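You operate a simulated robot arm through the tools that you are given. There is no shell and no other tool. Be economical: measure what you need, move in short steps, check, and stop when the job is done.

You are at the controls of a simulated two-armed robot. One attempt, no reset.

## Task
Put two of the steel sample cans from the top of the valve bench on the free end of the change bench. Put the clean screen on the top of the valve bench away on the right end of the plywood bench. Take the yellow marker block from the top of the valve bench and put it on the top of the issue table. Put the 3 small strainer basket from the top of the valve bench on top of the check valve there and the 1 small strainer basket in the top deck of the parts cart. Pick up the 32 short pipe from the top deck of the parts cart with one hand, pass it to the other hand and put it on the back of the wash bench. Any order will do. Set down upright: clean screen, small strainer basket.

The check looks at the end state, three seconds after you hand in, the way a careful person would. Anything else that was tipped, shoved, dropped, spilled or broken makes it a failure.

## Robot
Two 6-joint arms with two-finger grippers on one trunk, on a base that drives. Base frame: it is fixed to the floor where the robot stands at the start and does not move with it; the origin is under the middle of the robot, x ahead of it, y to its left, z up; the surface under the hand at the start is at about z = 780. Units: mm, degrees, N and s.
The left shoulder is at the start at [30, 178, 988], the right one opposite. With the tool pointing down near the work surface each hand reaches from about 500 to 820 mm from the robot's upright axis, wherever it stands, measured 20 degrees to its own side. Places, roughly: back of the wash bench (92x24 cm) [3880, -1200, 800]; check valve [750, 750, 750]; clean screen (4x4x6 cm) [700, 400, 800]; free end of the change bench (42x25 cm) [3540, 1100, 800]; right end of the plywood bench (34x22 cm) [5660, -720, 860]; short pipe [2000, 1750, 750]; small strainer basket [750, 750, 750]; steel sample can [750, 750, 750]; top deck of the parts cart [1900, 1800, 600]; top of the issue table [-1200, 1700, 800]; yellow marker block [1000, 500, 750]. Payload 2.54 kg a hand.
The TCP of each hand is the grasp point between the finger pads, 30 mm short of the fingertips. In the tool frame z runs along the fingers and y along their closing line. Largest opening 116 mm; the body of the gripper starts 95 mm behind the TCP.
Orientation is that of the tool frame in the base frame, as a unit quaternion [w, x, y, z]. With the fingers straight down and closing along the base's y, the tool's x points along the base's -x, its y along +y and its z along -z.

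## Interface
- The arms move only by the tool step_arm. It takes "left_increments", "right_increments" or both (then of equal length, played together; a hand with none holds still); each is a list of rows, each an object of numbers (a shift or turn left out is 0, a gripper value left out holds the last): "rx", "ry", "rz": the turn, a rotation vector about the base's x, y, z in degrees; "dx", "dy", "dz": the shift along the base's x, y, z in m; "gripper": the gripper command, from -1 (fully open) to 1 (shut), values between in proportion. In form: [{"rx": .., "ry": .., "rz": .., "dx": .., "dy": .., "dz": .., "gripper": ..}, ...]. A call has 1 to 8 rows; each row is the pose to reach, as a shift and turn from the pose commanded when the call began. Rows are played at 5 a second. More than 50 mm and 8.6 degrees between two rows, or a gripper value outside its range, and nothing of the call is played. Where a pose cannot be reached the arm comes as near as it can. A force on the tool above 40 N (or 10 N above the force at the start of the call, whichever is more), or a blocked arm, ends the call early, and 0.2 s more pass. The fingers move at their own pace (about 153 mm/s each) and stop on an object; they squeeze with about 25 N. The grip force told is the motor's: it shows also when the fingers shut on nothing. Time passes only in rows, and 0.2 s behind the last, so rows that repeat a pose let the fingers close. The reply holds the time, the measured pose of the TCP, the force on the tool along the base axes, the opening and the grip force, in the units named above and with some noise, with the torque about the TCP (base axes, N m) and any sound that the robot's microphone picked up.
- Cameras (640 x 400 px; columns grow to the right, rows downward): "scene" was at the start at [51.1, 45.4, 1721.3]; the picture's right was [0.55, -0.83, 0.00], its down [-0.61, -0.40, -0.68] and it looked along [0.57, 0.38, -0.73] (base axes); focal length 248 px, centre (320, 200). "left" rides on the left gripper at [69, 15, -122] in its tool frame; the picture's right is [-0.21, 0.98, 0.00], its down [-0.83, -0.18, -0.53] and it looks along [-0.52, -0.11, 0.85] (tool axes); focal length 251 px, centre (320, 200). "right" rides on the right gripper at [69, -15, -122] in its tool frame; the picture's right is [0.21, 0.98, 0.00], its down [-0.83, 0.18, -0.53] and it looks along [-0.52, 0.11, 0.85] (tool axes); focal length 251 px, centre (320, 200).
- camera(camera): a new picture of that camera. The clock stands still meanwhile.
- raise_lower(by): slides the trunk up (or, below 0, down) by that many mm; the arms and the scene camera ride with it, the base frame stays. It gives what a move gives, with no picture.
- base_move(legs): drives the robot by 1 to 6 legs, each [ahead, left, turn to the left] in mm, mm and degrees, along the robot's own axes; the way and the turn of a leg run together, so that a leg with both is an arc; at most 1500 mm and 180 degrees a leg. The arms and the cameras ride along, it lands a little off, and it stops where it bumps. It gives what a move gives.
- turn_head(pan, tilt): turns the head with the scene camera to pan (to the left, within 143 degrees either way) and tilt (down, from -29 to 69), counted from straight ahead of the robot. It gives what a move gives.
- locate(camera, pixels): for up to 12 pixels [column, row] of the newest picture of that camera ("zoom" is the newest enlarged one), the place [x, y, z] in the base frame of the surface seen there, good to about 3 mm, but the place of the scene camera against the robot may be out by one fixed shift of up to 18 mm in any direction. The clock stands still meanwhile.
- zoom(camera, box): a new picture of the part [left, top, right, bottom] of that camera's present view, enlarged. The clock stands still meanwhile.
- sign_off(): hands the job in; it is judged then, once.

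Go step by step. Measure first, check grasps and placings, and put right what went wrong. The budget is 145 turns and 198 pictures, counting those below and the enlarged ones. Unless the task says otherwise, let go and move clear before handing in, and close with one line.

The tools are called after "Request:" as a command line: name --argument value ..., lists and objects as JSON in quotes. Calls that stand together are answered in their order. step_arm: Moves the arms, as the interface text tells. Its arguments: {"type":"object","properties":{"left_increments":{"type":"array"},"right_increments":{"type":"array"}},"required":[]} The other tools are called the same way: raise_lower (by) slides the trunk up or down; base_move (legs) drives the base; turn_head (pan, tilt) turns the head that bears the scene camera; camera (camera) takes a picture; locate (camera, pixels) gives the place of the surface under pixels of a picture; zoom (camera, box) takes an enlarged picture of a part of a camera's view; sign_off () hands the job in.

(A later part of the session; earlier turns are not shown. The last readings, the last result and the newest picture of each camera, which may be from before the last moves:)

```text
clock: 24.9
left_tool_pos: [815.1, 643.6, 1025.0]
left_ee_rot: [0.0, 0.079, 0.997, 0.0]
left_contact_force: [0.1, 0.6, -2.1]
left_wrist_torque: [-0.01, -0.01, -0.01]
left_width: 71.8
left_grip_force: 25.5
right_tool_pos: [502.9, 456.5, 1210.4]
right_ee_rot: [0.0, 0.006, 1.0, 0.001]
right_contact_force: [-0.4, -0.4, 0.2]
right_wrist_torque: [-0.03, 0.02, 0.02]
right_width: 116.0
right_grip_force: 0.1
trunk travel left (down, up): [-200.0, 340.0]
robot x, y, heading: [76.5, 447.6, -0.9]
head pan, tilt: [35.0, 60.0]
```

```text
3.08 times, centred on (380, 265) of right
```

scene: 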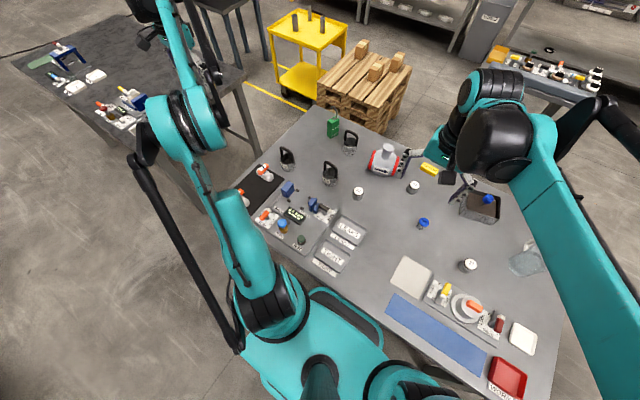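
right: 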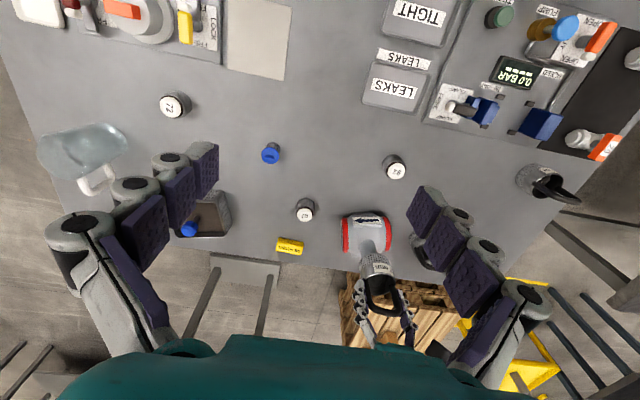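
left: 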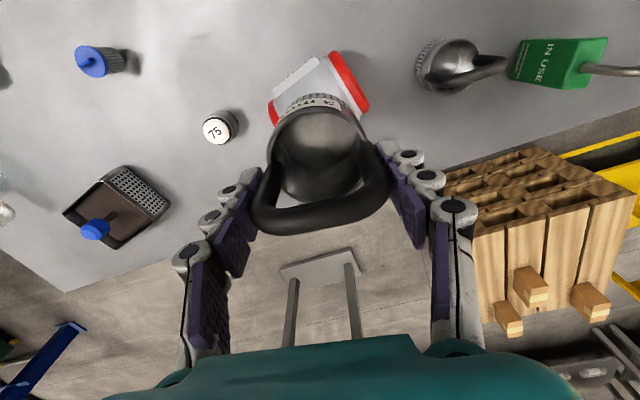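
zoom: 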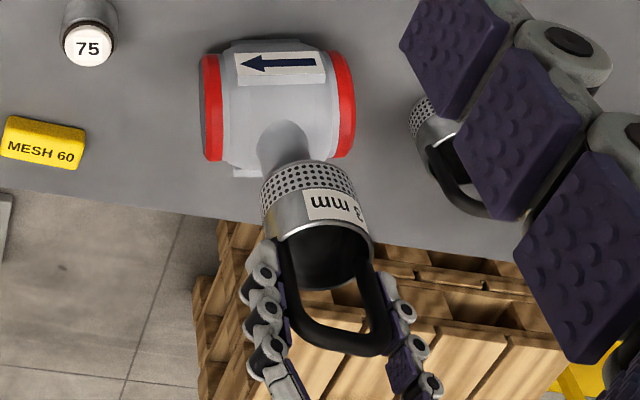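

Both views now say the basket is a few mm too far to +y, so I'll go back by about 4 mm and lower on in 1 mm steps.

Request:
step_arm --left_increments '[{"dx": 0.002, "dy": -0.004}, {"dx": 0.002, "dy": -0.004, "dz": -0.001}, {"dx": 0.002, "dy": -0.004, "dz": -0.002}, {"dx": 0.002, "dy": -0.004, "dz": -0.002}]'

Request:
step_arm --left_increments '[{"dz": -0.001}, {"dz": -0.002}, {"dz": -0.002}]'

```text
clock: 25.9
left_tool_pos: [818.1, 641.0, 1024.3]
left_ee_rot: [0.0, 0.079, 0.997, 0.0]
left_contact_force: [-0.1, -0.4, 1.7]
left_wrist_torque: [-0.01, 0.02, 0.01]
left_width: 72.1
left_grip_force: 24.3
right_tool_pos: [502.7, 456.6, 1211.2]
right_ee_rot: [0.0, 0.006, 1.0, 0.0]
right_contact_force: [-0.2, 0.8, -0.7]
right_wrist_torque: [0.0, 0.04, 0.02]
right_width: 115.9
right_grip_force: 0.0
trunk travel left (down, up): [-200.0, 340.0]
robot x, y, heading: [71.1, 443.2, -0.9]
head pan, tilt: [35.0, 60.0]
```

```text
clock: 26.7
left_tool_pos: [817.0, 640.1, 1022.5]
left_ee_rot: [0.001, 0.079, 0.997, 0.0]
left_contact_force: [2.3, 2.0, 16.5]
left_wrist_torque: [0.1, -0.08, -0.02]
left_width: 72.0
left_grip_force: 24.3
right_tool_pos: [501.2, 456.8, 1211.6]
right_ee_rot: [0.001, 0.006, 1.0, -0.001]
right_contact_force: [0.3, 0.5, 0.1]
right_wrist_torque: [0.01, 0.02, 0.02]
right_width: 116.3
right_grip_force: 0.1
trunk travel left (down, up): [-200.0, 340.0]
robot x, y, heading: [70.9, 443.7, -0.3]
head pan, tilt: [35.0, 60.0]
```

Contact at z≈1022 (16 N, torque suggests the neck is ~+4,+5 mm off). I'll lift slightly, shift by +3,+3 mm, settle and open gently.

Request:
step_arm --left_increments '[{"dz": 0.003}, {"dz": 0.003, "dx": 0.003, "dy": 0.003}, {"dz": 0.0005, "dx": 0.003, "dy": 0.003}, {"dz": 0.0005, "dx": 0.003, "dy": 0.003}, {"dz": 0.0005, "dx": 0.003, "dy": 0.003, "gripper": -0.28}, {"dz": 0.0005, "dx": 0.003, "dy": 0.003, "gripper": -0.35}, {"dz": 0.0005, "dx": 0.003, "dy": 0.003, "gripper": -0.6}, {"dz": 0.0005, "dx": 0.003, "dy": 0.003, "gripper": -1}]'

Request:
zoom --camera "scene" --box '[360, 110, 420, 160]'

Request:
zoom --camera "right" --box '[330, 200, 430, 330]'

```text
clock: 28.5
left_tool_pos: [819.3, 643.7, 1020.2]
left_ee_rot: [0.0, 0.08, 0.997, 0.0]
left_contact_force: [-1.3, -0.4, -0.9]
left_wrist_torque: [0.01, 0.03, -0.01]
left_width: 115.9
left_grip_force: 0.1
right_tool_pos: [503.3, 455.8, 1210.4]
right_ee_rot: [0.0, 0.006, 1.0, 0.0]
right_contact_force: [0.3, 0.1, -0.6]
right_wrist_torque: [0.01, -0.01, 0.0]
right_width: 116.0
right_grip_force: 0.1
trunk travel left (down, up): [-200.0, 340.0]
robot x, y, heading: [73.7, 444.0, -0.6]
head pan, tilt: [35.0, 60.0]
```

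```text
8.00 times, centred on (390, 135) of scene
```

zoom: 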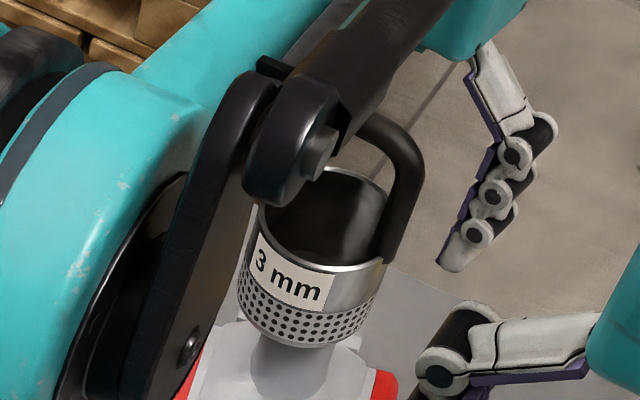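

```text
3.08 times, centred on (380, 265) of right
```

zoom: 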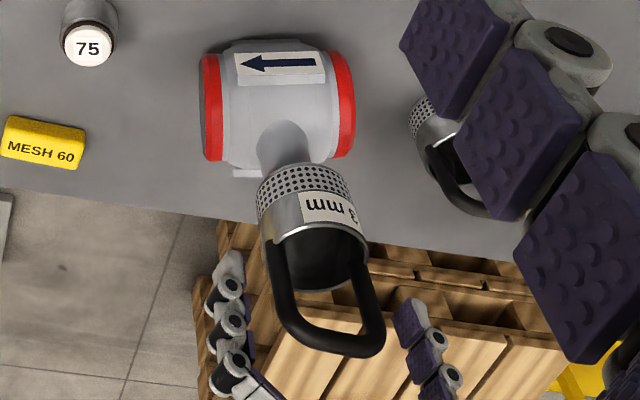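

The 3 mm basket stands free and level on the neck. I'll raise the left hand clear, then look for clearance ahead of the base.

Request:
step_arm --left_increments '[{"dz": 0.02}, {"dz": 0.05}, {"dz": 0.095}, {"dz": 0.14}, {"dz": 0.18}]'

Request:
turn_head --pan 0 --tilt 69

Request:
camera --camera "scene"

Request:
camera --camera "left"

```text
clock: 29.7
left_tool_pos: [817.7, 644.1, 1201.3]
left_ee_rot: [0.0, 0.079, 0.997, 0.0]
left_contact_force: [0.0, 0.2, -0.4]
left_wrist_torque: [0.01, 0.02, -0.02]
left_width: 116.1
left_grip_force: 0.0
right_tool_pos: [501.9, 455.6, 1209.5]
right_ee_rot: [0.0, 0.005, 1.0, 0.0]
right_contact_force: [0.3, 0.4, 0.1]
right_wrist_torque: [-0.04, 0.0, 0.02]
right_width: 116.0
right_grip_force: 0.0
trunk travel left (down, up): [-200.0, 340.0]
robot x, y, heading: [72.5, 444.1, -0.4]
head pan, tilt: [35.0, 60.0]
```

```text
clock: 30.7
left_tool_pos: [817.2, 644.4, 1200.5]
left_ee_rot: [-0.001, 0.079, 0.997, 0.0]
left_contact_force: [0.0, -0.6, -0.3]
left_wrist_torque: [0.04, -0.03, -0.01]
left_width: 116.0
left_grip_force: 0.1
right_tool_pos: [502.0, 455.7, 1211.8]
right_ee_rot: [0.0, 0.005, 1.0, 0.0]
right_contact_force: [-1.1, -0.5, 0.2]
right_wrist_torque: [0.01, -0.03, -0.01]
right_width: 116.0
right_grip_force: 0.1
trunk travel left (down, up): [-200.0, 340.0]
robot x, y, heading: [73.8, 442.9, -0.5]
head pan, tilt: [0.0, 68.8]
```

```text
154 pictures are left
```

scene: 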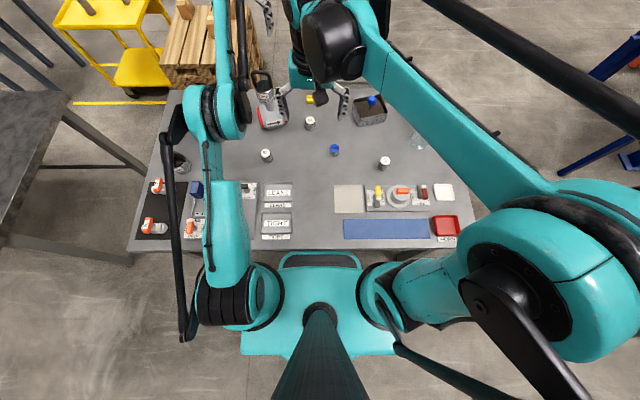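

```text
153 pictures are left
```

left: 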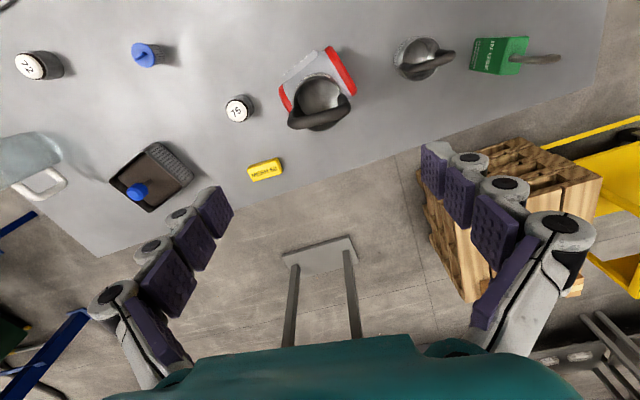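

Clear floor beside me and nothing at column height before the bench edge. I'll move left and a bit ahead so the left hand faces the 1 mm basket and the right hand the yellow block, then measure.

Request:
base_move --legs '[[0, 195, 0.5], [50, 0, 0]]'

Request:
camera --camera "left"

Request:
camera --camera "right"

Request:
camera --camera "scene"

```text
clock: 32.8
left_tool_pos: [868.0, 840.5, 1199.1]
left_ee_rot: [0.0, 0.076, 0.997, 0.0]
left_contact_force: [0.6, -1.0, -0.2]
left_wrist_torque: [0.0, 0.06, 0.02]
left_width: 116.1
left_grip_force: 0.1
right_tool_pos: [553.7, 652.3, 1210.0]
right_ee_rot: [-0.001, 0.003, 1.0, 0.0]
right_contact_force: [0.2, 0.0, -0.6]
right_wrist_torque: [-0.01, 0.1, -0.02]
right_width: 116.1
right_grip_force: 0.0
trunk travel left (down, up): [-200.0, 340.0]
robot x, y, heading: [121.8, 636.7, -0.4]
head pan, tilt: [0.0, 68.8]
```

```text
152 pictures are left
```

left: 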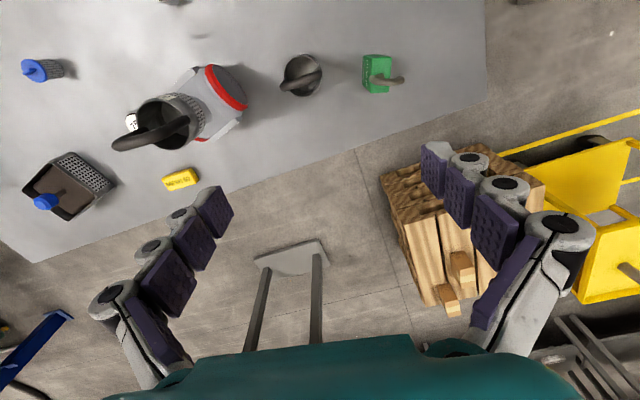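

```text
151 pictures are left
```

right: 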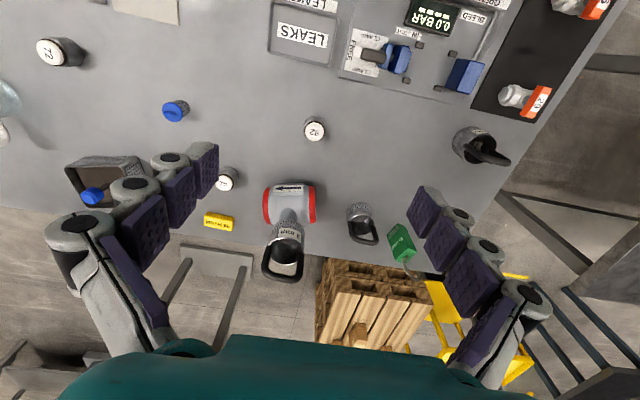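

```text
150 pictures are left
```

scene: 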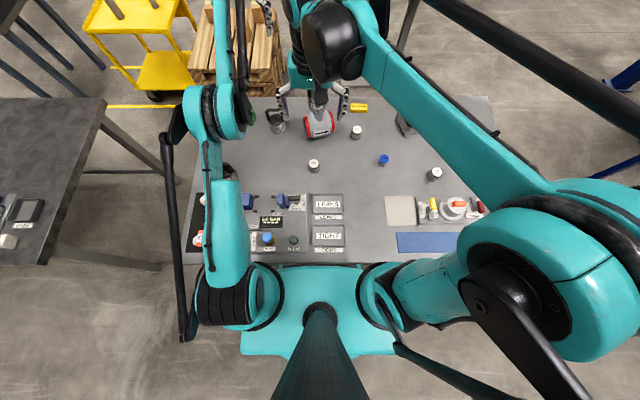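

The 1 mm basket is at left-camera (301,77) and the yellow block at right-camera (219,221). Measuring both.

Request:
locate --camera "left" --pixels '[[282, 88], [290, 90], [300, 85], [310, 78], [320, 71], [180, 180], [197, 174], [165, 184]]'

Request:
locate --camera "right" --pixels '[[352, 238], [362, 242], [374, 240], [219, 222], [204, 217], [232, 219], [205, 224], [232, 228], [218, 214], [314, 128], [175, 109], [226, 180]]'

Request:
locate --camera "scene" --pixels '[[105, 100], [45, 262], [250, 263], [90, 180], [187, 262], [105, 20], [150, 35], [160, 105], [5, 100], [120, 300]]'

Request:
zoom --camera "left" --box '[260, 40, 340, 110]'

Request:
zoom --camera "right" --box '[190, 160, 270, 240]'

```text
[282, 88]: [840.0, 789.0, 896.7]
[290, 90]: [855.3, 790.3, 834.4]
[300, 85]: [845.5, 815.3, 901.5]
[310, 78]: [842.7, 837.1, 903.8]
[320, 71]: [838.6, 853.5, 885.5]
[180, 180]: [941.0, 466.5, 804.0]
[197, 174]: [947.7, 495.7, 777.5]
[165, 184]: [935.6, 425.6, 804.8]
```

```text
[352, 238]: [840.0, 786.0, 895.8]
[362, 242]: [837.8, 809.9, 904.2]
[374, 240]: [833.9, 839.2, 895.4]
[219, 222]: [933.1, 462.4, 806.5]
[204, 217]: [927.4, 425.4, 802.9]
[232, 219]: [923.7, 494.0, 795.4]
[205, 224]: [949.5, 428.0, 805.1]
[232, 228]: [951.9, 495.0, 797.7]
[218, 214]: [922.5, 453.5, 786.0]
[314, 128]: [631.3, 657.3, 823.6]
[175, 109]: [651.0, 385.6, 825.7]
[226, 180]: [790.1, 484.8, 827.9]
```

```text
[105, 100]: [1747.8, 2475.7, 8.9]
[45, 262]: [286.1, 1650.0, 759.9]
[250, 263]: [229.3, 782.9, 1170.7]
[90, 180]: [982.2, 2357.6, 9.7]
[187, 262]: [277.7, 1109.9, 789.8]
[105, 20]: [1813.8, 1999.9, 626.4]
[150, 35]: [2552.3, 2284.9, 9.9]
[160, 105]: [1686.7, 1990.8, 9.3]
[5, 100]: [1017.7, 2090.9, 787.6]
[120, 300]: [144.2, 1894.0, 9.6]
```

```text
5.71 times, centred on (300, 75) of left
```

zoom: 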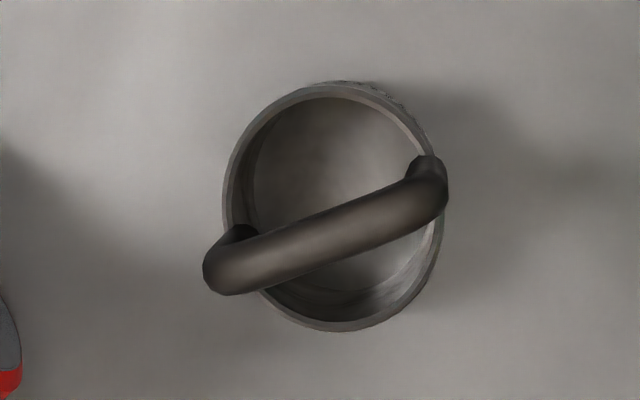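

```text
5.00 times, centred on (230, 200) of right
```

zoom: 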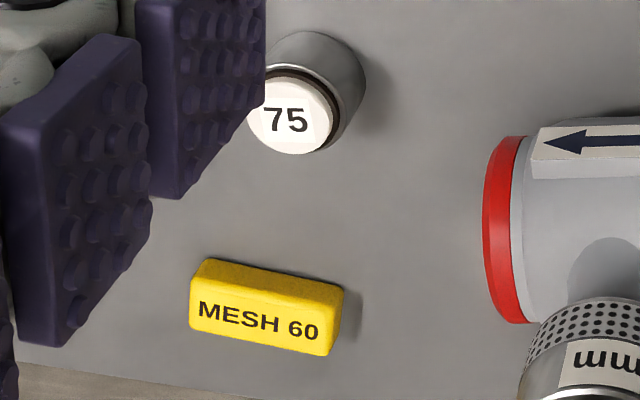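

Basket 1's handle lies along y with its centre at (839,816); I'll square the left tool (rz +9°), descend to z≈869 and grip, while the right hand slides to y≈461.

Request:
step_arm --left_increments '[{"dx": -0.01, "dy": -0.008, "rz": 4}, {"dx": -0.02, "dy": -0.016, "dz": -0.02, "rz": 8}, {"dx": -0.029, "dy": -0.024, "dz": -0.06, "rz": 9}, {"dx": -0.029, "dy": -0.024, "dz": -0.105, "rz": 9}, {"dx": -0.029, "dy": -0.024, "dz": -0.15, "rz": 9}, {"dx": -0.029, "dy": -0.024, "dz": -0.19, "rz": 9}]' --right_increments '[{"dy": -0.04}, {"dy": -0.08}, {"dy": -0.12}, {"dy": -0.16}, {"dy": -0.19}, {"dy": -0.19}]'

Request:
camera --camera "left"

```text
clock: 34.2
left_tool_pos: [840.0, 817.8, 1010.0]
left_ee_rot: [0.0, -0.002, 1.0, 0.0]
left_contact_force: [0.8, -0.2, 0.9]
left_wrist_torque: [0.01, 0.0, 0.01]
left_width: 116.0
left_grip_force: 0.0
right_tool_pos: [553.9, 463.1, 1210.9]
right_ee_rot: [0.001, 0.003, 1.0, 0.0]
right_contact_force: [0.0, 0.4, -0.1]
right_wrist_torque: [-0.02, 0.03, 0.01]
right_width: 116.1
right_grip_force: 0.1
trunk travel left (down, up): [-200.0, 340.0]
robot x, y, heading: [124.8, 635.4, -0.4]
head pan, tilt: [0.0, 68.8]
```

```text
147 pictures are left
```

left: 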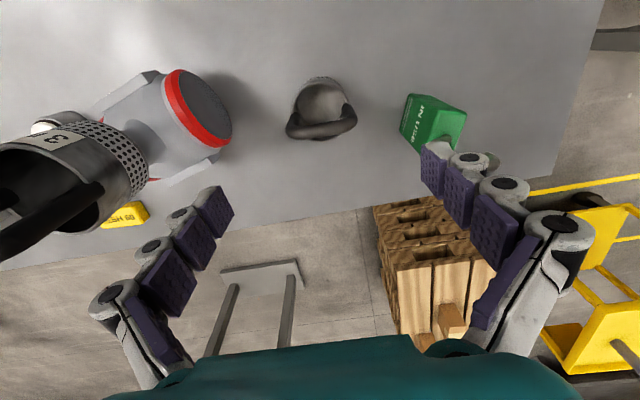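

Request:
locate --camera "left" --pixels '[[290, 128], [305, 135], [320, 134], [335, 129], [350, 120], [412, 98], [404, 135], [420, 145], [320, 85], [455, 115]]'

```text
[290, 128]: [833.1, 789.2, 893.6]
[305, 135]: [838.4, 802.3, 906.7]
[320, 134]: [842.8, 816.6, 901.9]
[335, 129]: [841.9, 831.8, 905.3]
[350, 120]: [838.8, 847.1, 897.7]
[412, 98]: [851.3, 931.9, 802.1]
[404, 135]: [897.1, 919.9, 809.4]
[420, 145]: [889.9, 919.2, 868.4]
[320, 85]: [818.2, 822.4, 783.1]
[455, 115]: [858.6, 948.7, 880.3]
```

The handle centre is (840,818), right under the hand, and the lock is 30 mm clear of the open finger. Descending to grip.

Request:
step_arm --left_increments '[{"dz": -0.045}, {"dz": -0.09}, {"dz": -0.13}, {"dz": -0.141}, {"dz": -0.141, "gripper": 0.0}, {"dz": -0.141, "gripper": 1}, {"dz": -0.141, "gripper": 1}, {"dz": -0.141, "gripper": 1}]'

Request:
step_arm --left_increments '[{"dz": 0.04}, {"dz": 0.085}, {"dz": 0.13}, {"dz": 0.175}, {"dz": 0.22}, {"dz": 0.26}, {"dz": 0.3}, {"dz": 0.3}]' --right_increments '[{"dx": 0.045}, {"dx": 0.09}, {"dx": 0.135}, {"dx": 0.18}, {"dx": 0.22}, {"dx": 0.26, "ry": -4}, {"dx": 0.3, "dz": -0.02, "ry": -8}, {"dx": 0.33, "dz": -0.05, "ry": -12}]'

Request:
camera --camera "right"

Request:
camera --camera "left"

```text
clock: 36.0
left_tool_pos: [836.5, 818.0, 870.7]
left_ee_rot: [0.001, -0.002, 1.0, 0.0]
left_contact_force: [-1.8, 0.5, 2.8]
left_wrist_torque: [-0.13, 0.12, -0.02]
left_width: 72.3
left_grip_force: 24.9
right_tool_pos: [553.3, 462.4, 1211.8]
right_ee_rot: [0.001, 0.003, 1.0, 0.0]
right_contact_force: [-0.3, 0.2, -1.4]
right_wrist_torque: [0.0, 0.01, 0.0]
right_width: 116.1
right_grip_force: 0.1
trunk travel left (down, up): [-200.0, 340.0]
robot x, y, heading: [122.1, 638.4, -0.3]
head pan, tilt: [0.0, 68.8]
```

```text
clock: 37.8
left_tool_pos: [838.9, 817.4, 1168.0]
left_ee_rot: [-0.001, -0.002, 1.0, 0.0]
left_contact_force: [0.7, -0.2, -1.6]
left_wrist_torque: [0.0, 0.02, 0.01]
left_width: 71.7
left_grip_force: 24.7
right_tool_pos: [884.7, 463.8, 1156.3]
right_ee_rot: [0.104, 0.003, 0.995, -0.001]
right_contact_force: [0.5, -0.5, -0.6]
right_wrist_torque: [0.01, 0.03, 0.04]
right_width: 115.7
right_grip_force: 0.1
trunk travel left (down, up): [-200.0, 340.0]
robot x, y, heading: [123.7, 636.6, -0.4]
head pan, tilt: [0.0, 68.8]
```

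```text
146 pictures are left
```

right: 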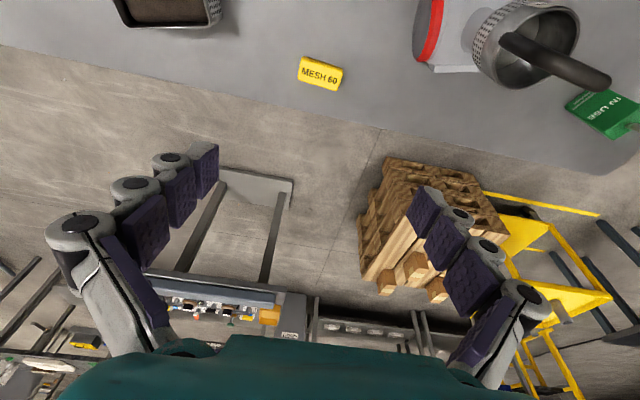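

```text
145 pictures are left
```

left: 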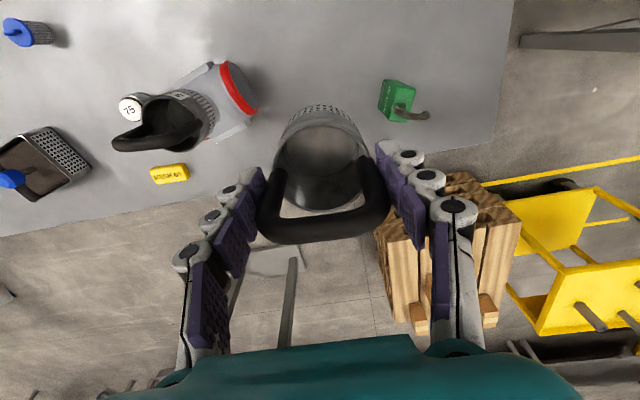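

Basket 1 is held at 72 mm. The right hand made the tilted pose; the block shows at right-camera (320,73), which I'll measure.

Request:
locate --camera "right" --pixels '[[320, 72], [302, 68], [340, 78], [305, 58], [340, 68], [322, 85]]'

Request:
zoom --camera "right" --box '[290, 45, 354, 95]'

```text
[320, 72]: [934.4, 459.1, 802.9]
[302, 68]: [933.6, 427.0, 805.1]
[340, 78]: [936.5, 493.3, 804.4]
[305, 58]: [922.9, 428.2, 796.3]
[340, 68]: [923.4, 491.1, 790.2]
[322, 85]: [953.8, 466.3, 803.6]
```

```text
8.00 times, centred on (322, 70) of right
```

zoom: 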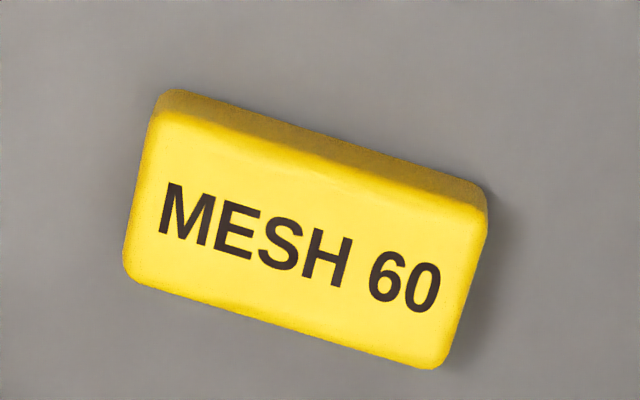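

The block spans x 923–953, y 425–496, aligned with y. I'll descend with the tilt kept to z≈814 and check before closing.

Request:
step_arm --right_increments '[{"dx": 0.012, "dy": -0.003, "dz": -0.045}, {"dx": 0.024, "dy": -0.003, "dz": -0.09}, {"dx": 0.036, "dy": -0.003, "dz": -0.135}, {"dx": 0.049, "dy": -0.003, "dz": -0.18}, {"dx": 0.049, "dy": -0.003, "dz": -0.225}, {"dx": 0.049, "dy": -0.003, "dz": -0.27}, {"dx": 0.049, "dy": -0.003, "dz": -0.3}, {"dx": 0.049, "dy": -0.003, "dz": -0.315}]'

Request:
camera --camera "right"

```text
clock: 39.6
left_tool_pos: [838.2, 817.2, 1167.9]
left_ee_rot: [0.0, -0.001, 1.0, 0.001]
left_contact_force: [0.1, 0.3, -1.1]
left_wrist_torque: [-0.01, 0.01, 0.02]
left_width: 71.6
left_grip_force: 25.5
right_tool_pos: [933.9, 459.5, 842.7]
right_ee_rot: [0.104, 0.002, 0.995, 0.0]
right_contact_force: [0.4, 0.1, 0.1]
right_wrist_torque: [0.03, 0.01, 0.01]
right_width: 115.8
right_grip_force: 0.0
trunk travel left (down, up): [-200.0, 340.0]
robot x, y, heading: [122.7, 639.2, -0.4]
head pan, tilt: [0.0, 68.8]
```

```text
143 pictures are left
```

right: 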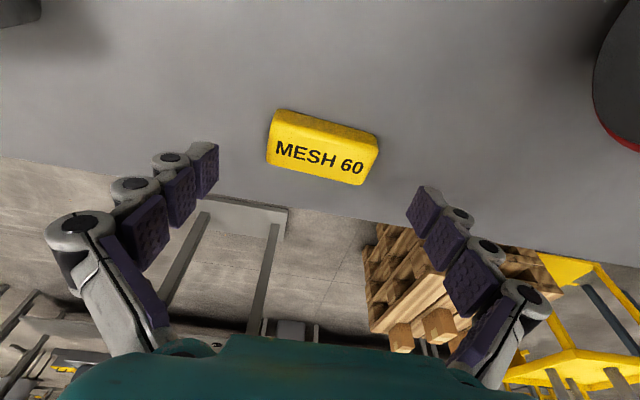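

Request:
locate --camera "right" --pixels '[[272, 118], [375, 144], [267, 160], [362, 182], [320, 147], [280, 112]]'

```text
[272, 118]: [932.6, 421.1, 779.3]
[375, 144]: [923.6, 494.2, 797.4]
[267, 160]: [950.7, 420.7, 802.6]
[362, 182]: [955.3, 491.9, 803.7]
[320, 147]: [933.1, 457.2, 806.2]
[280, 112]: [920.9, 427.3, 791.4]
```

Block centre (937,458) matches the path of the tips. Lowering 29 mm and closing.

Request:
step_arm --right_increments '[{"dz": -0.015, "dy": -0.001}, {"dz": -0.029, "dy": -0.001}, {"dz": -0.029, "dy": -0.001, "gripper": 0}, {"dz": -0.029, "dy": -0.001, "gripper": 1}, {"dz": -0.029, "dy": -0.001, "gripper": 1}, {"dz": -0.029, "dy": -0.001, "gripper": 1}]'

Request:
camera --camera "right"

```text
clock: 41.0
left_tool_pos: [837.1, 817.1, 1169.2]
left_ee_rot: [0.0, -0.001, 1.0, 0.0]
left_contact_force: [-0.3, -1.1, -2.0]
left_wrist_torque: [-0.02, 0.03, 0.02]
left_width: 71.6
left_grip_force: 25.3
right_tool_pos: [933.1, 457.3, 816.0]
right_ee_rot: [0.105, 0.003, 0.994, 0.001]
right_contact_force: [-1.1, 1.3, 1.6]
right_wrist_torque: [-0.03, 0.03, -0.02]
right_width: 74.2
right_grip_force: 24.6
trunk travel left (down, up): [-200.0, 340.0]
robot x, y, heading: [124.4, 638.2, -0.5]
head pan, tilt: [0.0, 68.8]
```

```text
142 pictures are left
```

right: 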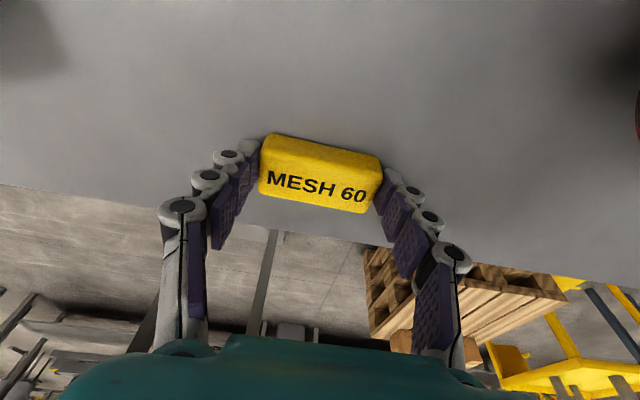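

Block gripped at 74 mm. I'll lift it straight up, then pull both hands back for driving.

Request:
step_arm --right_increments '[{"dz": 0.04}, {"dz": 0.09}, {"dz": 0.14}, {"dz": 0.19}, {"dz": 0.24}, {"dz": 0.29}, {"dz": 0.34}, {"dz": 0.38}]' --left_increments '[{}, {}, {"dz": 0.02}, {"dz": 0.03}, {"dz": 0.03, "dx": -0.03}, {"dz": 0.03, "dx": -0.07}, {"dz": 0.03, "dx": -0.11}, {"dz": 0.03, "dx": -0.15}]'

Request:
step_arm --right_increments '[{"dx": -0.045, "ry": 4}, {"dx": -0.09, "ry": 8}, {"dx": -0.135, "ry": 12}, {"dx": -0.18, "ry": 12}, {"dx": -0.225, "ry": 12}, {"dx": -0.27, "ry": 12}, {"dx": -0.315, "ry": 12}, {"dx": -0.36, "ry": 12}]' --left_increments '[{"dx": -0.04}, {"dx": -0.08}, {"dx": -0.1}, {"dx": -0.1}, {"dx": -0.1}, {"dx": -0.1}, {"dx": -0.1}, {"dx": -0.1}]'

Request:
turn_head --pan 110 --tilt 40

Request:
camera --camera "scene"

Request:
turn_head --pan 143 --tilt 40

Request:
camera --camera "scene"

```text
clock: 42.8
left_tool_pos: [682.7, 818.2, 1202.3]
left_ee_rot: [0.001, -0.002, 1.0, 0.001]
left_contact_force: [0.1, 0.5, -0.9]
left_wrist_torque: [0.0, -0.01, -0.01]
left_width: 71.8
left_grip_force: 24.7
right_tool_pos: [923.6, 459.6, 1184.3]
right_ee_rot: [0.106, 0.002, 0.994, 0.001]
right_contact_force: [-0.2, -0.2, -0.9]
right_wrist_torque: [0.05, -0.03, -0.04]
right_width: 74.1
right_grip_force: 25.3
right hand out of reach, approached as far as the arm can: row 8
trunk travel left (down, up): [-200.0, 340.0]
robot x, y, heading: [122.3, 637.4, -0.4]
head pan, tilt: [0.0, 68.8]
```

```text
clock: 44.6
left_tool_pos: [584.8, 816.3, 1200.7]
left_ee_rot: [0.001, -0.003, 1.0, 0.001]
left_contact_force: [-0.8, -0.2, -0.5]
left_wrist_torque: [0.02, -0.03, 0.01]
left_width: 71.9
left_grip_force: 25.9
right_tool_pos: [564.6, 461.2, 1186.6]
right_ee_rot: [0.001, 0.002, 1.0, 0.0]
right_contact_force: [-1.1, -0.5, -0.5]
right_wrist_torque: [-0.03, -0.06, -0.01]
right_width: 74.0
right_grip_force: 24.8
trunk travel left (down, up): [-200.0, 340.0]
robot x, y, heading: [123.4, 637.4, -0.2]
head pan, tilt: [0.0, 68.8]
```

```text
clock: 46.5
left_tool_pos: [584.9, 815.9, 1200.3]
left_ee_rot: [0.0, -0.002, 1.0, -0.001]
left_contact_force: [0.5, -0.6, -1.9]
left_wrist_torque: [-0.02, 0.0, 0.01]
left_width: 71.8
left_grip_force: 25.4
right_tool_pos: [567.5, 460.6, 1184.8]
right_ee_rot: [0.0, 0.002, 1.0, 0.0]
right_contact_force: [-1.5, -0.1, -0.6]
right_wrist_torque: [0.03, -0.05, 0.03]
right_width: 74.1
right_grip_force: 25.2
trunk travel left (down, up): [-200.0, 340.0]
robot x, y, heading: [121.6, 634.3, -0.3]
head pan, tilt: [110.0, 40.0]
```

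```text
141 pictures are left
```

scene: 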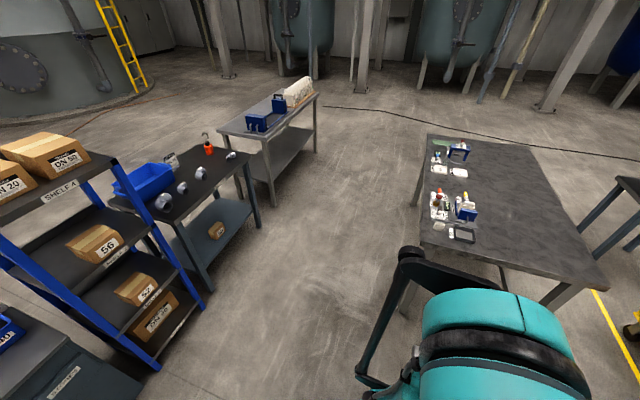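

```text
clock: 47.4
left_tool_pos: [587.0, 815.9, 1199.7]
left_ee_rot: [0.0, -0.002, 1.0, 0.0]
left_contact_force: [0.8, 0.6, -1.2]
left_wrist_torque: [-0.02, -0.01, 0.0]
left_width: 72.1
left_grip_force: 25.0
right_tool_pos: [567.9, 461.3, 1185.7]
right_ee_rot: [0.0, 0.003, 1.0, 0.0]
right_contact_force: [-0.1, -0.1, -0.2]
right_wrist_torque: [-0.03, 0.0, 0.01]
right_width: 74.1
right_grip_force: 25.1
trunk travel left (down, up): [-200.0, 340.0]
robot x, y, heading: [121.4, 637.9, -0.5]
head pan, tilt: [143.0, 40.0]
```

```text
140 pictures are left
```

scene: 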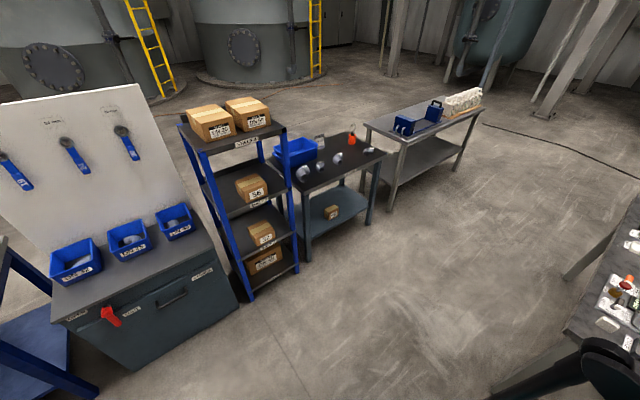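

The ISSUE table is at (340,160) with elbows along its near edge and the tote at the left. I'll enlarge and measure it, the shelf and the floor.

Request:
zoom --camera "scene" --box '[260, 110, 400, 210]'

Request:
locate --camera "scene" --pixels '[[386, 152], [302, 190], [352, 134], [340, 170], [365, 155], [338, 157], [320, 165], [320, 172], [296, 265], [240, 300], [400, 165], [460, 125]]'

```text
4.00 times, centred on (330, 160) of scene
```

zoom: 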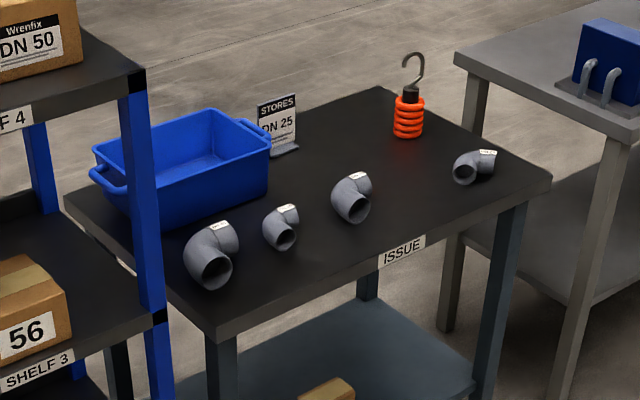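

```text
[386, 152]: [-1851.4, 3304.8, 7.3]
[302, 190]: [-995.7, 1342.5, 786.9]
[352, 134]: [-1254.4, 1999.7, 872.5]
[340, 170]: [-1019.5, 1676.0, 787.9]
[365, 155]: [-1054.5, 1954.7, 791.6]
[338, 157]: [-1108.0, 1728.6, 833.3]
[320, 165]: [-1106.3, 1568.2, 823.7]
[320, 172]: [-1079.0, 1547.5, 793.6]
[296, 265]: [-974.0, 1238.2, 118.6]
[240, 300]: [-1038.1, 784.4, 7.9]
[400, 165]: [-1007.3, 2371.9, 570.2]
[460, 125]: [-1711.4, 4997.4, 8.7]
```

The table top is z≈780 with free space around (−1160,1840) between the third and fourth elbows. I'll back out, turn and drive to face it with the right hand in front of that spot.

Request:
base_move --legs '[[-400, 0, 0], [0, 0, 90], [1010, 0, 0], [0, 0, 90], [180, 0, 0]]'

Request:
turn_head --pan -10 --tilt 45

Request:
camera --camera "scene"

Request:
camera --camera "right"

```text
clock: 63.5
left_tool_pos: [-929.9, 1491.6, 1199.8]
left_ee_rot: [0.0, 1.0, -0.011, 0.0]
left_contact_force: [-0.9, -0.6, -1.1]
left_wrist_torque: [0.02, -0.05, 0.04]
left_width: 71.5
left_grip_force: 24.7
right_tool_pos: [-901.7, 1845.2, 1184.7]
right_ee_rot: [0.001, 1.0, -0.014, 0.001]
right_contact_force: [-0.6, 0.6, -0.5]
right_wrist_torque: [0.03, -0.06, -0.02]
right_width: 74.0
right_grip_force: 25.1
trunk travel left (down, up): [-200.0, 340.0]
robot x, y, heading: [-463.3, 1662.6, 178.2]
head pan, tilt: [143.0, 40.0]
```

```text
clock: 65.8
left_tool_pos: [-926.8, 1491.5, 1200.1]
left_ee_rot: [0.0, 1.0, -0.011, 0.0]
left_contact_force: [0.4, 0.9, -1.7]
left_wrist_torque: [-0.04, -0.04, 0.02]
left_width: 71.7
left_grip_force: 25.0
right_tool_pos: [-901.6, 1846.3, 1184.4]
right_ee_rot: [0.0, 1.0, -0.014, 0.0]
right_contact_force: [0.6, 0.4, -1.0]
right_wrist_torque: [0.02, 0.01, -0.03]
right_width: 73.9
right_grip_force: 25.0
trunk travel left (down, up): [-200.0, 340.0]
robot x, y, heading: [-458.4, 1660.0, 178.3]
head pan, tilt: [-10.0, 45.0]
```

```text
138 pictures are left
```

scene: 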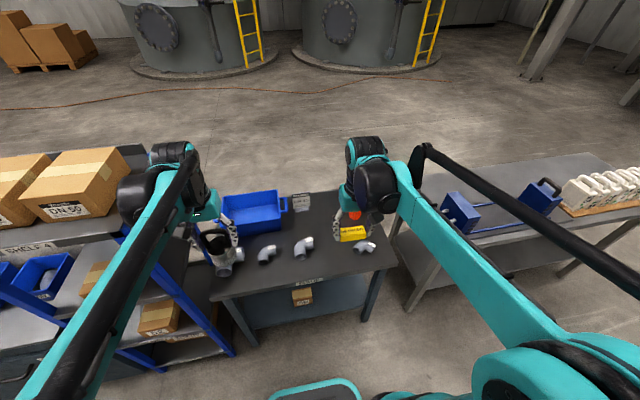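

```text
137 pictures are left
```

right: 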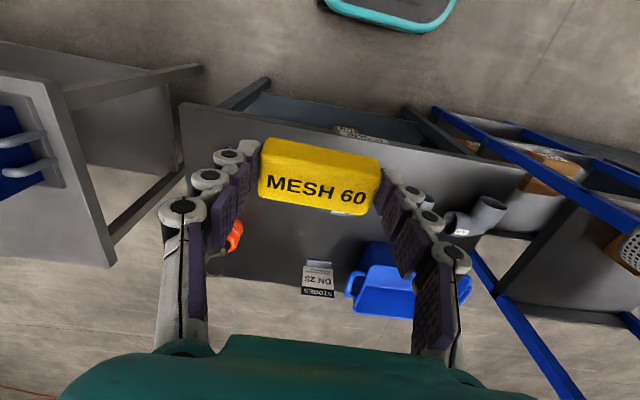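

I'm facing the table; the right view shows the orange coil (235,235), DN 25 tag (318,280) and elbows. I'll measure them to pick a free spot.

Request:
locate --camera "right" --pixels '[[235, 238], [318, 265], [352, 213], [465, 225], [275, 250], [290, 230], [330, 235], [362, 270], [200, 150], [440, 165], [240, 275], [300, 210]]'

Request:
zoom --camera "scene" --box '[220, 180, 400, 300]'

Request:
locate --camera "scene" --pixels '[[303, 245], [365, 246], [266, 254], [354, 215], [330, 255], [320, 230], [305, 210], [300, 278], [385, 262]]'

```text
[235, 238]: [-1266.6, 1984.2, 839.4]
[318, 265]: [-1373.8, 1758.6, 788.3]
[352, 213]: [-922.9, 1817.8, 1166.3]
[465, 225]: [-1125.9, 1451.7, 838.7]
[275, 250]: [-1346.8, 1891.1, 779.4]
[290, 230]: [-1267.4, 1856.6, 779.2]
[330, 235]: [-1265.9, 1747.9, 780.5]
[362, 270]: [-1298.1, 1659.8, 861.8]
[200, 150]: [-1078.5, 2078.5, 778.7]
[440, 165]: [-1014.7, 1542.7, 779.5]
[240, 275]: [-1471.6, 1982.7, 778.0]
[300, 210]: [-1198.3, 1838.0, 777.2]
```

```text
3.33 times, centred on (310, 240) of scene
```

zoom: 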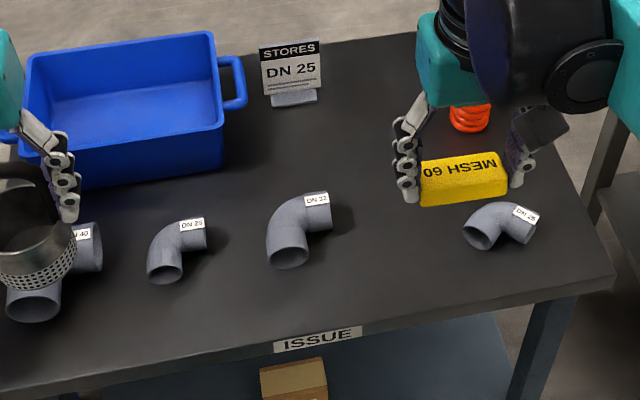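

```text
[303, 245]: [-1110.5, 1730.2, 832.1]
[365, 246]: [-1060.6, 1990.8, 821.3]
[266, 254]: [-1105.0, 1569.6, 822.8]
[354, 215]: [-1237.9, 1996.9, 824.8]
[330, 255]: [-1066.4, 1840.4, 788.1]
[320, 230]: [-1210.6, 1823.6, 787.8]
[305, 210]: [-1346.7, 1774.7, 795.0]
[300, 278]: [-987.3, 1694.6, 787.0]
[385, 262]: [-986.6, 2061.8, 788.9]
```

A free spot is at about (−1200,1855) on z≈779. The block was gripped with a 12° tilt, so I restore that tilt to lay it flat.

Request:
step_arm --right_increments '[{"dx": -0.043, "dy": 0.002}, {"dx": -0.086, "dy": 0.004, "ry": 3}, {"dx": -0.129, "dy": 0.006, "ry": 6}, {"dx": -0.172, "dy": 0.008, "ry": 9}, {"dx": -0.215, "dy": 0.009, "ry": 12, "dz": -0.01}, {"dx": -0.258, "dy": 0.009, "ry": 12, "dz": -0.03}, {"dx": -0.298, "dy": 0.009, "ry": 12, "dz": -0.05}, {"dx": -0.298, "dy": 0.009, "ry": 12, "dz": -0.09}]'

Request:
step_arm --right_increments '[{"dz": -0.045}, {"dz": -0.09}, {"dz": -0.135}, {"dz": -0.18}, {"dz": -0.225}, {"dz": -0.25}, {"dz": -0.262}, {"dz": -0.262}]'

Request:
zoom --camera "scene" --box '[220, 180, 400, 300]'

Request:
camera --camera "right"

```text
clock: 67.7
left_tool_pos: [-928.4, 1490.9, 1200.0]
left_ee_rot: [0.0, 1.0, -0.01, 0.0]
left_contact_force: [-0.8, -0.2, -1.5]
left_wrist_torque: [0.0, -0.02, 0.04]
left_width: 71.5
left_grip_force: 25.1
right_tool_pos: [-1200.8, 1850.9, 1096.1]
right_ee_rot: [0.001, 0.994, -0.014, -0.105]
right_contact_force: [0.1, -0.3, -1.3]
right_wrist_torque: [0.02, 0.01, 0.02]
right_width: 73.8
right_grip_force: 25.2
trunk travel left (down, up): [-200.0, 340.0]
robot x, y, heading: [-462.6, 1658.1, 178.0]
head pan, tilt: [-10.0, 45.0]
```

```text
clock: 69.5
left_tool_pos: [-928.9, 1490.0, 1200.4]
left_ee_rot: [0.0, 1.0, -0.01, 0.0]
left_contact_force: [-0.3, -0.2, -1.9]
left_wrist_torque: [0.0, -0.03, -0.02]
left_width: 71.6
left_grip_force: 25.2
right_tool_pos: [-1196.4, 1855.9, 835.1]
right_ee_rot: [0.002, 0.994, -0.014, -0.105]
right_contact_force: [-0.1, 0.1, -0.2]
right_wrist_torque: [-0.02, 0.01, 0.01]
right_width: 73.9
right_grip_force: 24.9
trunk travel left (down, up): [-200.0, 340.0]
robot x, y, heading: [-462.7, 1659.8, 178.2]
head pan, tilt: [-10.0, 45.0]
```

```text
3.33 times, centred on (310, 240) of scene
```

zoom: 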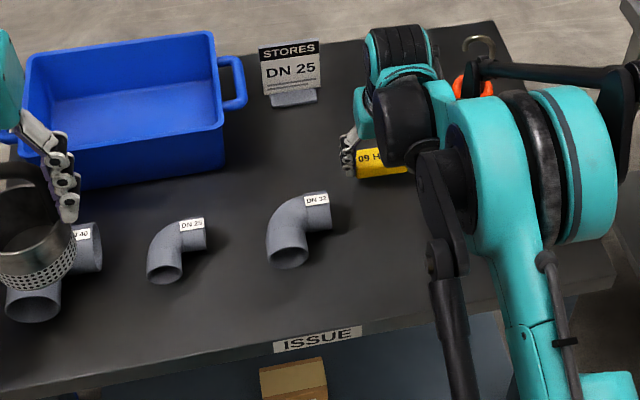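

```text
134 pictures are left
```

right: 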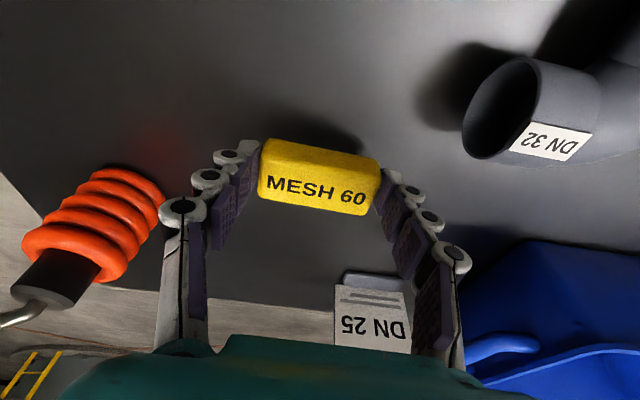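

Clear of coil and elbows. Lowering the last 18 mm, watching force.

Request:
step_arm --right_increments '[{"dz": -0.008}, {"dz": -0.014}, {"dz": -0.017}, {"dz": -0.017}]'

```text
clock: 70.5
left_tool_pos: [-927.7, 1491.1, 1199.3]
left_ee_rot: [-0.001, 1.0, -0.01, 0.001]
left_contact_force: [0.0, 0.0, -2.3]
left_wrist_torque: [-0.01, -0.03, 0.02]
left_width: 71.7
left_grip_force: 25.3
right_tool_pos: [-1197.7, 1854.0, 815.7]
right_ee_rot: [0.001, 0.994, -0.015, -0.104]
right_contact_force: [0.0, 0.2, -0.6]
right_wrist_torque: [0.01, 0.0, -0.02]
right_width: 73.9
right_grip_force: 25.5
trunk travel left (down, up): [-200.0, 340.0]
robot x, y, heading: [-465.0, 1658.5, 178.3]
head pan, tilt: [-10.0, 45.0]
```

Request:
step_arm --right_increments '[{"dz": -0.001}, {"dz": -0.002}, {"dz": -0.003}, {"dz": -0.003}]'

```text
clock: 71.5
left_tool_pos: [-927.7, 1489.9, 1199.8]
left_ee_rot: [-0.001, 1.0, -0.011, -0.001]
left_contact_force: [-0.9, -0.3, -1.7]
left_wrist_torque: [0.0, 0.01, -0.03]
left_width: 71.8
left_grip_force: 25.7
right_tool_pos: [-1197.4, 1855.3, 814.9]
right_ee_rot: [0.001, 0.994, -0.015, -0.106]
right_contact_force: [-0.8, 0.4, 14.6]
right_wrist_torque: [0.14, 0.17, 0.01]
right_width: 73.8
right_grip_force: 25.5
trunk travel left (down, up): [-200.0, 340.0]
robot x, y, heading: [-456.2, 1656.4, 178.3]
head pan, tilt: [-10.0, 45.0]
```

Contact (14.6 N). I'll ease up 1 mm, open, rise and draw the hand back.

Request:
step_arm --right_increments '[{"dz": 0.001}, {"dz": 0.001, "gripper": -0.35}, {"dz": 0.001, "gripper": -0.6}, {"dz": 0.002, "gripper": -0.8}, {"dz": 0.03, "gripper": -0.8}, {"dz": 0.075, "gripper": -0.8}, {"dz": 0.12, "gripper": -0.8}, {"dz": 0.165, "gripper": -0.8}]'

Request:
step_arm --right_increments '[{"dz": 0.045}, {"dz": 0.09}, {"dz": 0.135}, {"dz": 0.18, "dx": 0.01}, {"dz": 0.2, "dx": 0.05, "ry": -4}, {"dz": 0.2, "dx": 0.095, "ry": -8}, {"dz": 0.2, "dx": 0.14, "ry": -12}, {"dz": 0.2, "dx": 0.185, "ry": -12}]'

Request:
camera --camera "scene"

Request:
turn_head --pan -120 --tilt 30

Request:
camera --camera "scene"

```text
clock: 73.2
left_tool_pos: [-928.2, 1490.0, 1200.3]
left_ee_rot: [0.0, 1.0, -0.01, 0.0]
left_contact_force: [-0.1, 0.0, -1.7]
left_wrist_torque: [0.03, -0.01, -0.01]
left_width: 71.6
left_grip_force: 25.1
right_tool_pos: [-1196.4, 1854.8, 976.7]
right_ee_rot: [0.001, 0.994, -0.014, -0.105]
right_contact_force: [0.1, -0.1, 1.4]
right_wrist_torque: [0.01, 0.01, 0.0]
right_width: 104.4
right_grip_force: 0.1
trunk travel left (down, up): [-200.0, 340.0]
robot x, y, heading: [-460.1, 1657.2, 178.6]
head pan, tilt: [-10.0, 45.0]
```

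```text
clock: 75.0
left_tool_pos: [-926.0, 1491.1, 1201.1]
left_ee_rot: [0.0, 1.0, -0.01, 0.0]
left_contact_force: [1.2, 0.4, -2.3]
left_wrist_torque: [-0.01, 0.06, -0.04]
left_width: 71.8
left_grip_force: 25.3
right_tool_pos: [-1011.4, 1855.2, 1175.0]
right_ee_rot: [0.0, 1.0, -0.014, 0.0]
right_contact_force: [0.5, -0.2, 1.6]
right_wrist_torque: [0.0, 0.04, 0.0]
right_width: 104.6
right_grip_force: 0.1
trunk travel left (down, up): [-200.0, 340.0]
robot x, y, heading: [-457.7, 1657.6, 178.5]
head pan, tilt: [-10.0, 45.0]
```

```text
133 pictures are left
```

scene: 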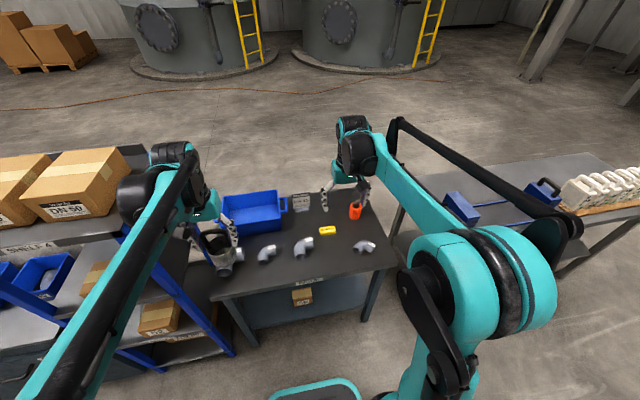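

```text
clock: 76.9
left_tool_pos: [-929.2, 1490.1, 1199.9]
left_ee_rot: [0.0, 1.0, -0.011, 0.001]
left_contact_force: [0.2, 0.4, -1.4]
left_wrist_torque: [0.01, -0.06, 0.01]
left_width: 71.9
left_grip_force: 24.6
right_tool_pos: [-1014.2, 1854.6, 1173.2]
right_ee_rot: [0.001, 1.0, -0.014, 0.0]
right_contact_force: [0.0, -0.5, 0.8]
right_wrist_torque: [0.02, -0.04, 0.01]
right_width: 104.4
right_grip_force: 0.1
trunk travel left (down, up): [-200.0, 340.0]
robot x, y, heading: [-462.2, 1661.1, 178.4]
head pan, tilt: [-120.0, 30.0]
```

```text
132 pictures are left
```

scene: 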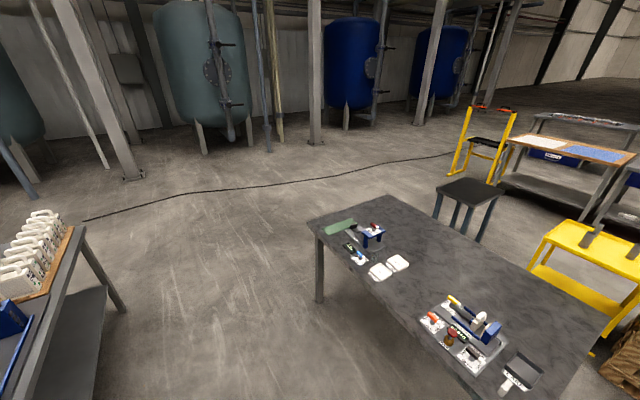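

The block lies on the issue table. Now I measure the dark table, stool and cart to pick a route to the cart.

Request:
locate --camera "scene" --pixels '[[310, 225], [370, 195], [500, 385], [605, 318], [438, 190], [480, 205], [500, 185], [465, 178], [545, 235], [580, 222], [636, 262], [318, 300]]'

Request:
turn_head --pan -143 --tilt 35

Request:
camera --camera "scene"

```text
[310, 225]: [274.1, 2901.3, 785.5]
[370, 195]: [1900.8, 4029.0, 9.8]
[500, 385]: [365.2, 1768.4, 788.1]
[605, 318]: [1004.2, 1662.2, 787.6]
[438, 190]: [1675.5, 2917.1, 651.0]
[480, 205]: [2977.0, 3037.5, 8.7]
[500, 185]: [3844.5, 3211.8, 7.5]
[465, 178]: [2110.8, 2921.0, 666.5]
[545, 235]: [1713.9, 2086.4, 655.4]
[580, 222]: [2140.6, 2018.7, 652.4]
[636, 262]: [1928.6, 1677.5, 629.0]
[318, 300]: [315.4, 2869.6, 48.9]
```

```text
clock: 77.8
left_tool_pos: [-928.8, 1490.0, 1200.1]
left_ee_rot: [0.0, 1.0, -0.01, 0.001]
left_contact_force: [0.1, 0.4, -1.3]
left_wrist_torque: [0.0, -0.02, 0.0]
left_width: 71.7
left_grip_force: 24.9
right_tool_pos: [-1012.7, 1855.2, 1173.4]
right_ee_rot: [0.0, 1.0, -0.014, 0.0]
right_contact_force: [0.0, 0.3, 0.7]
right_wrist_torque: [0.0, 0.02, 0.02]
right_width: 104.5
right_grip_force: 0.0
trunk travel left (down, up): [-200.0, 340.0]
robot x, y, heading: [-460.3, 1661.6, 178.7]
head pan, tilt: [-143.0, 35.0]
```

```text
131 pictures are left
```

scene: 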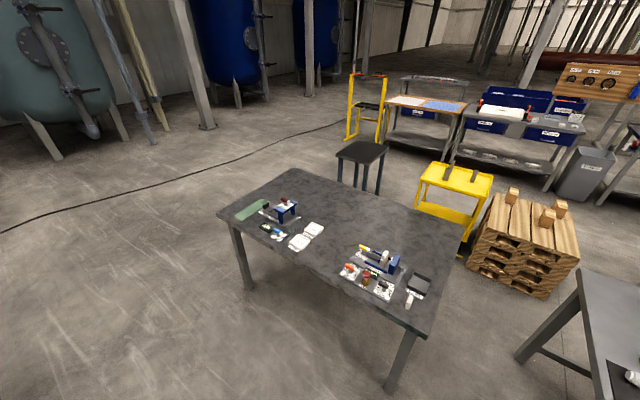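

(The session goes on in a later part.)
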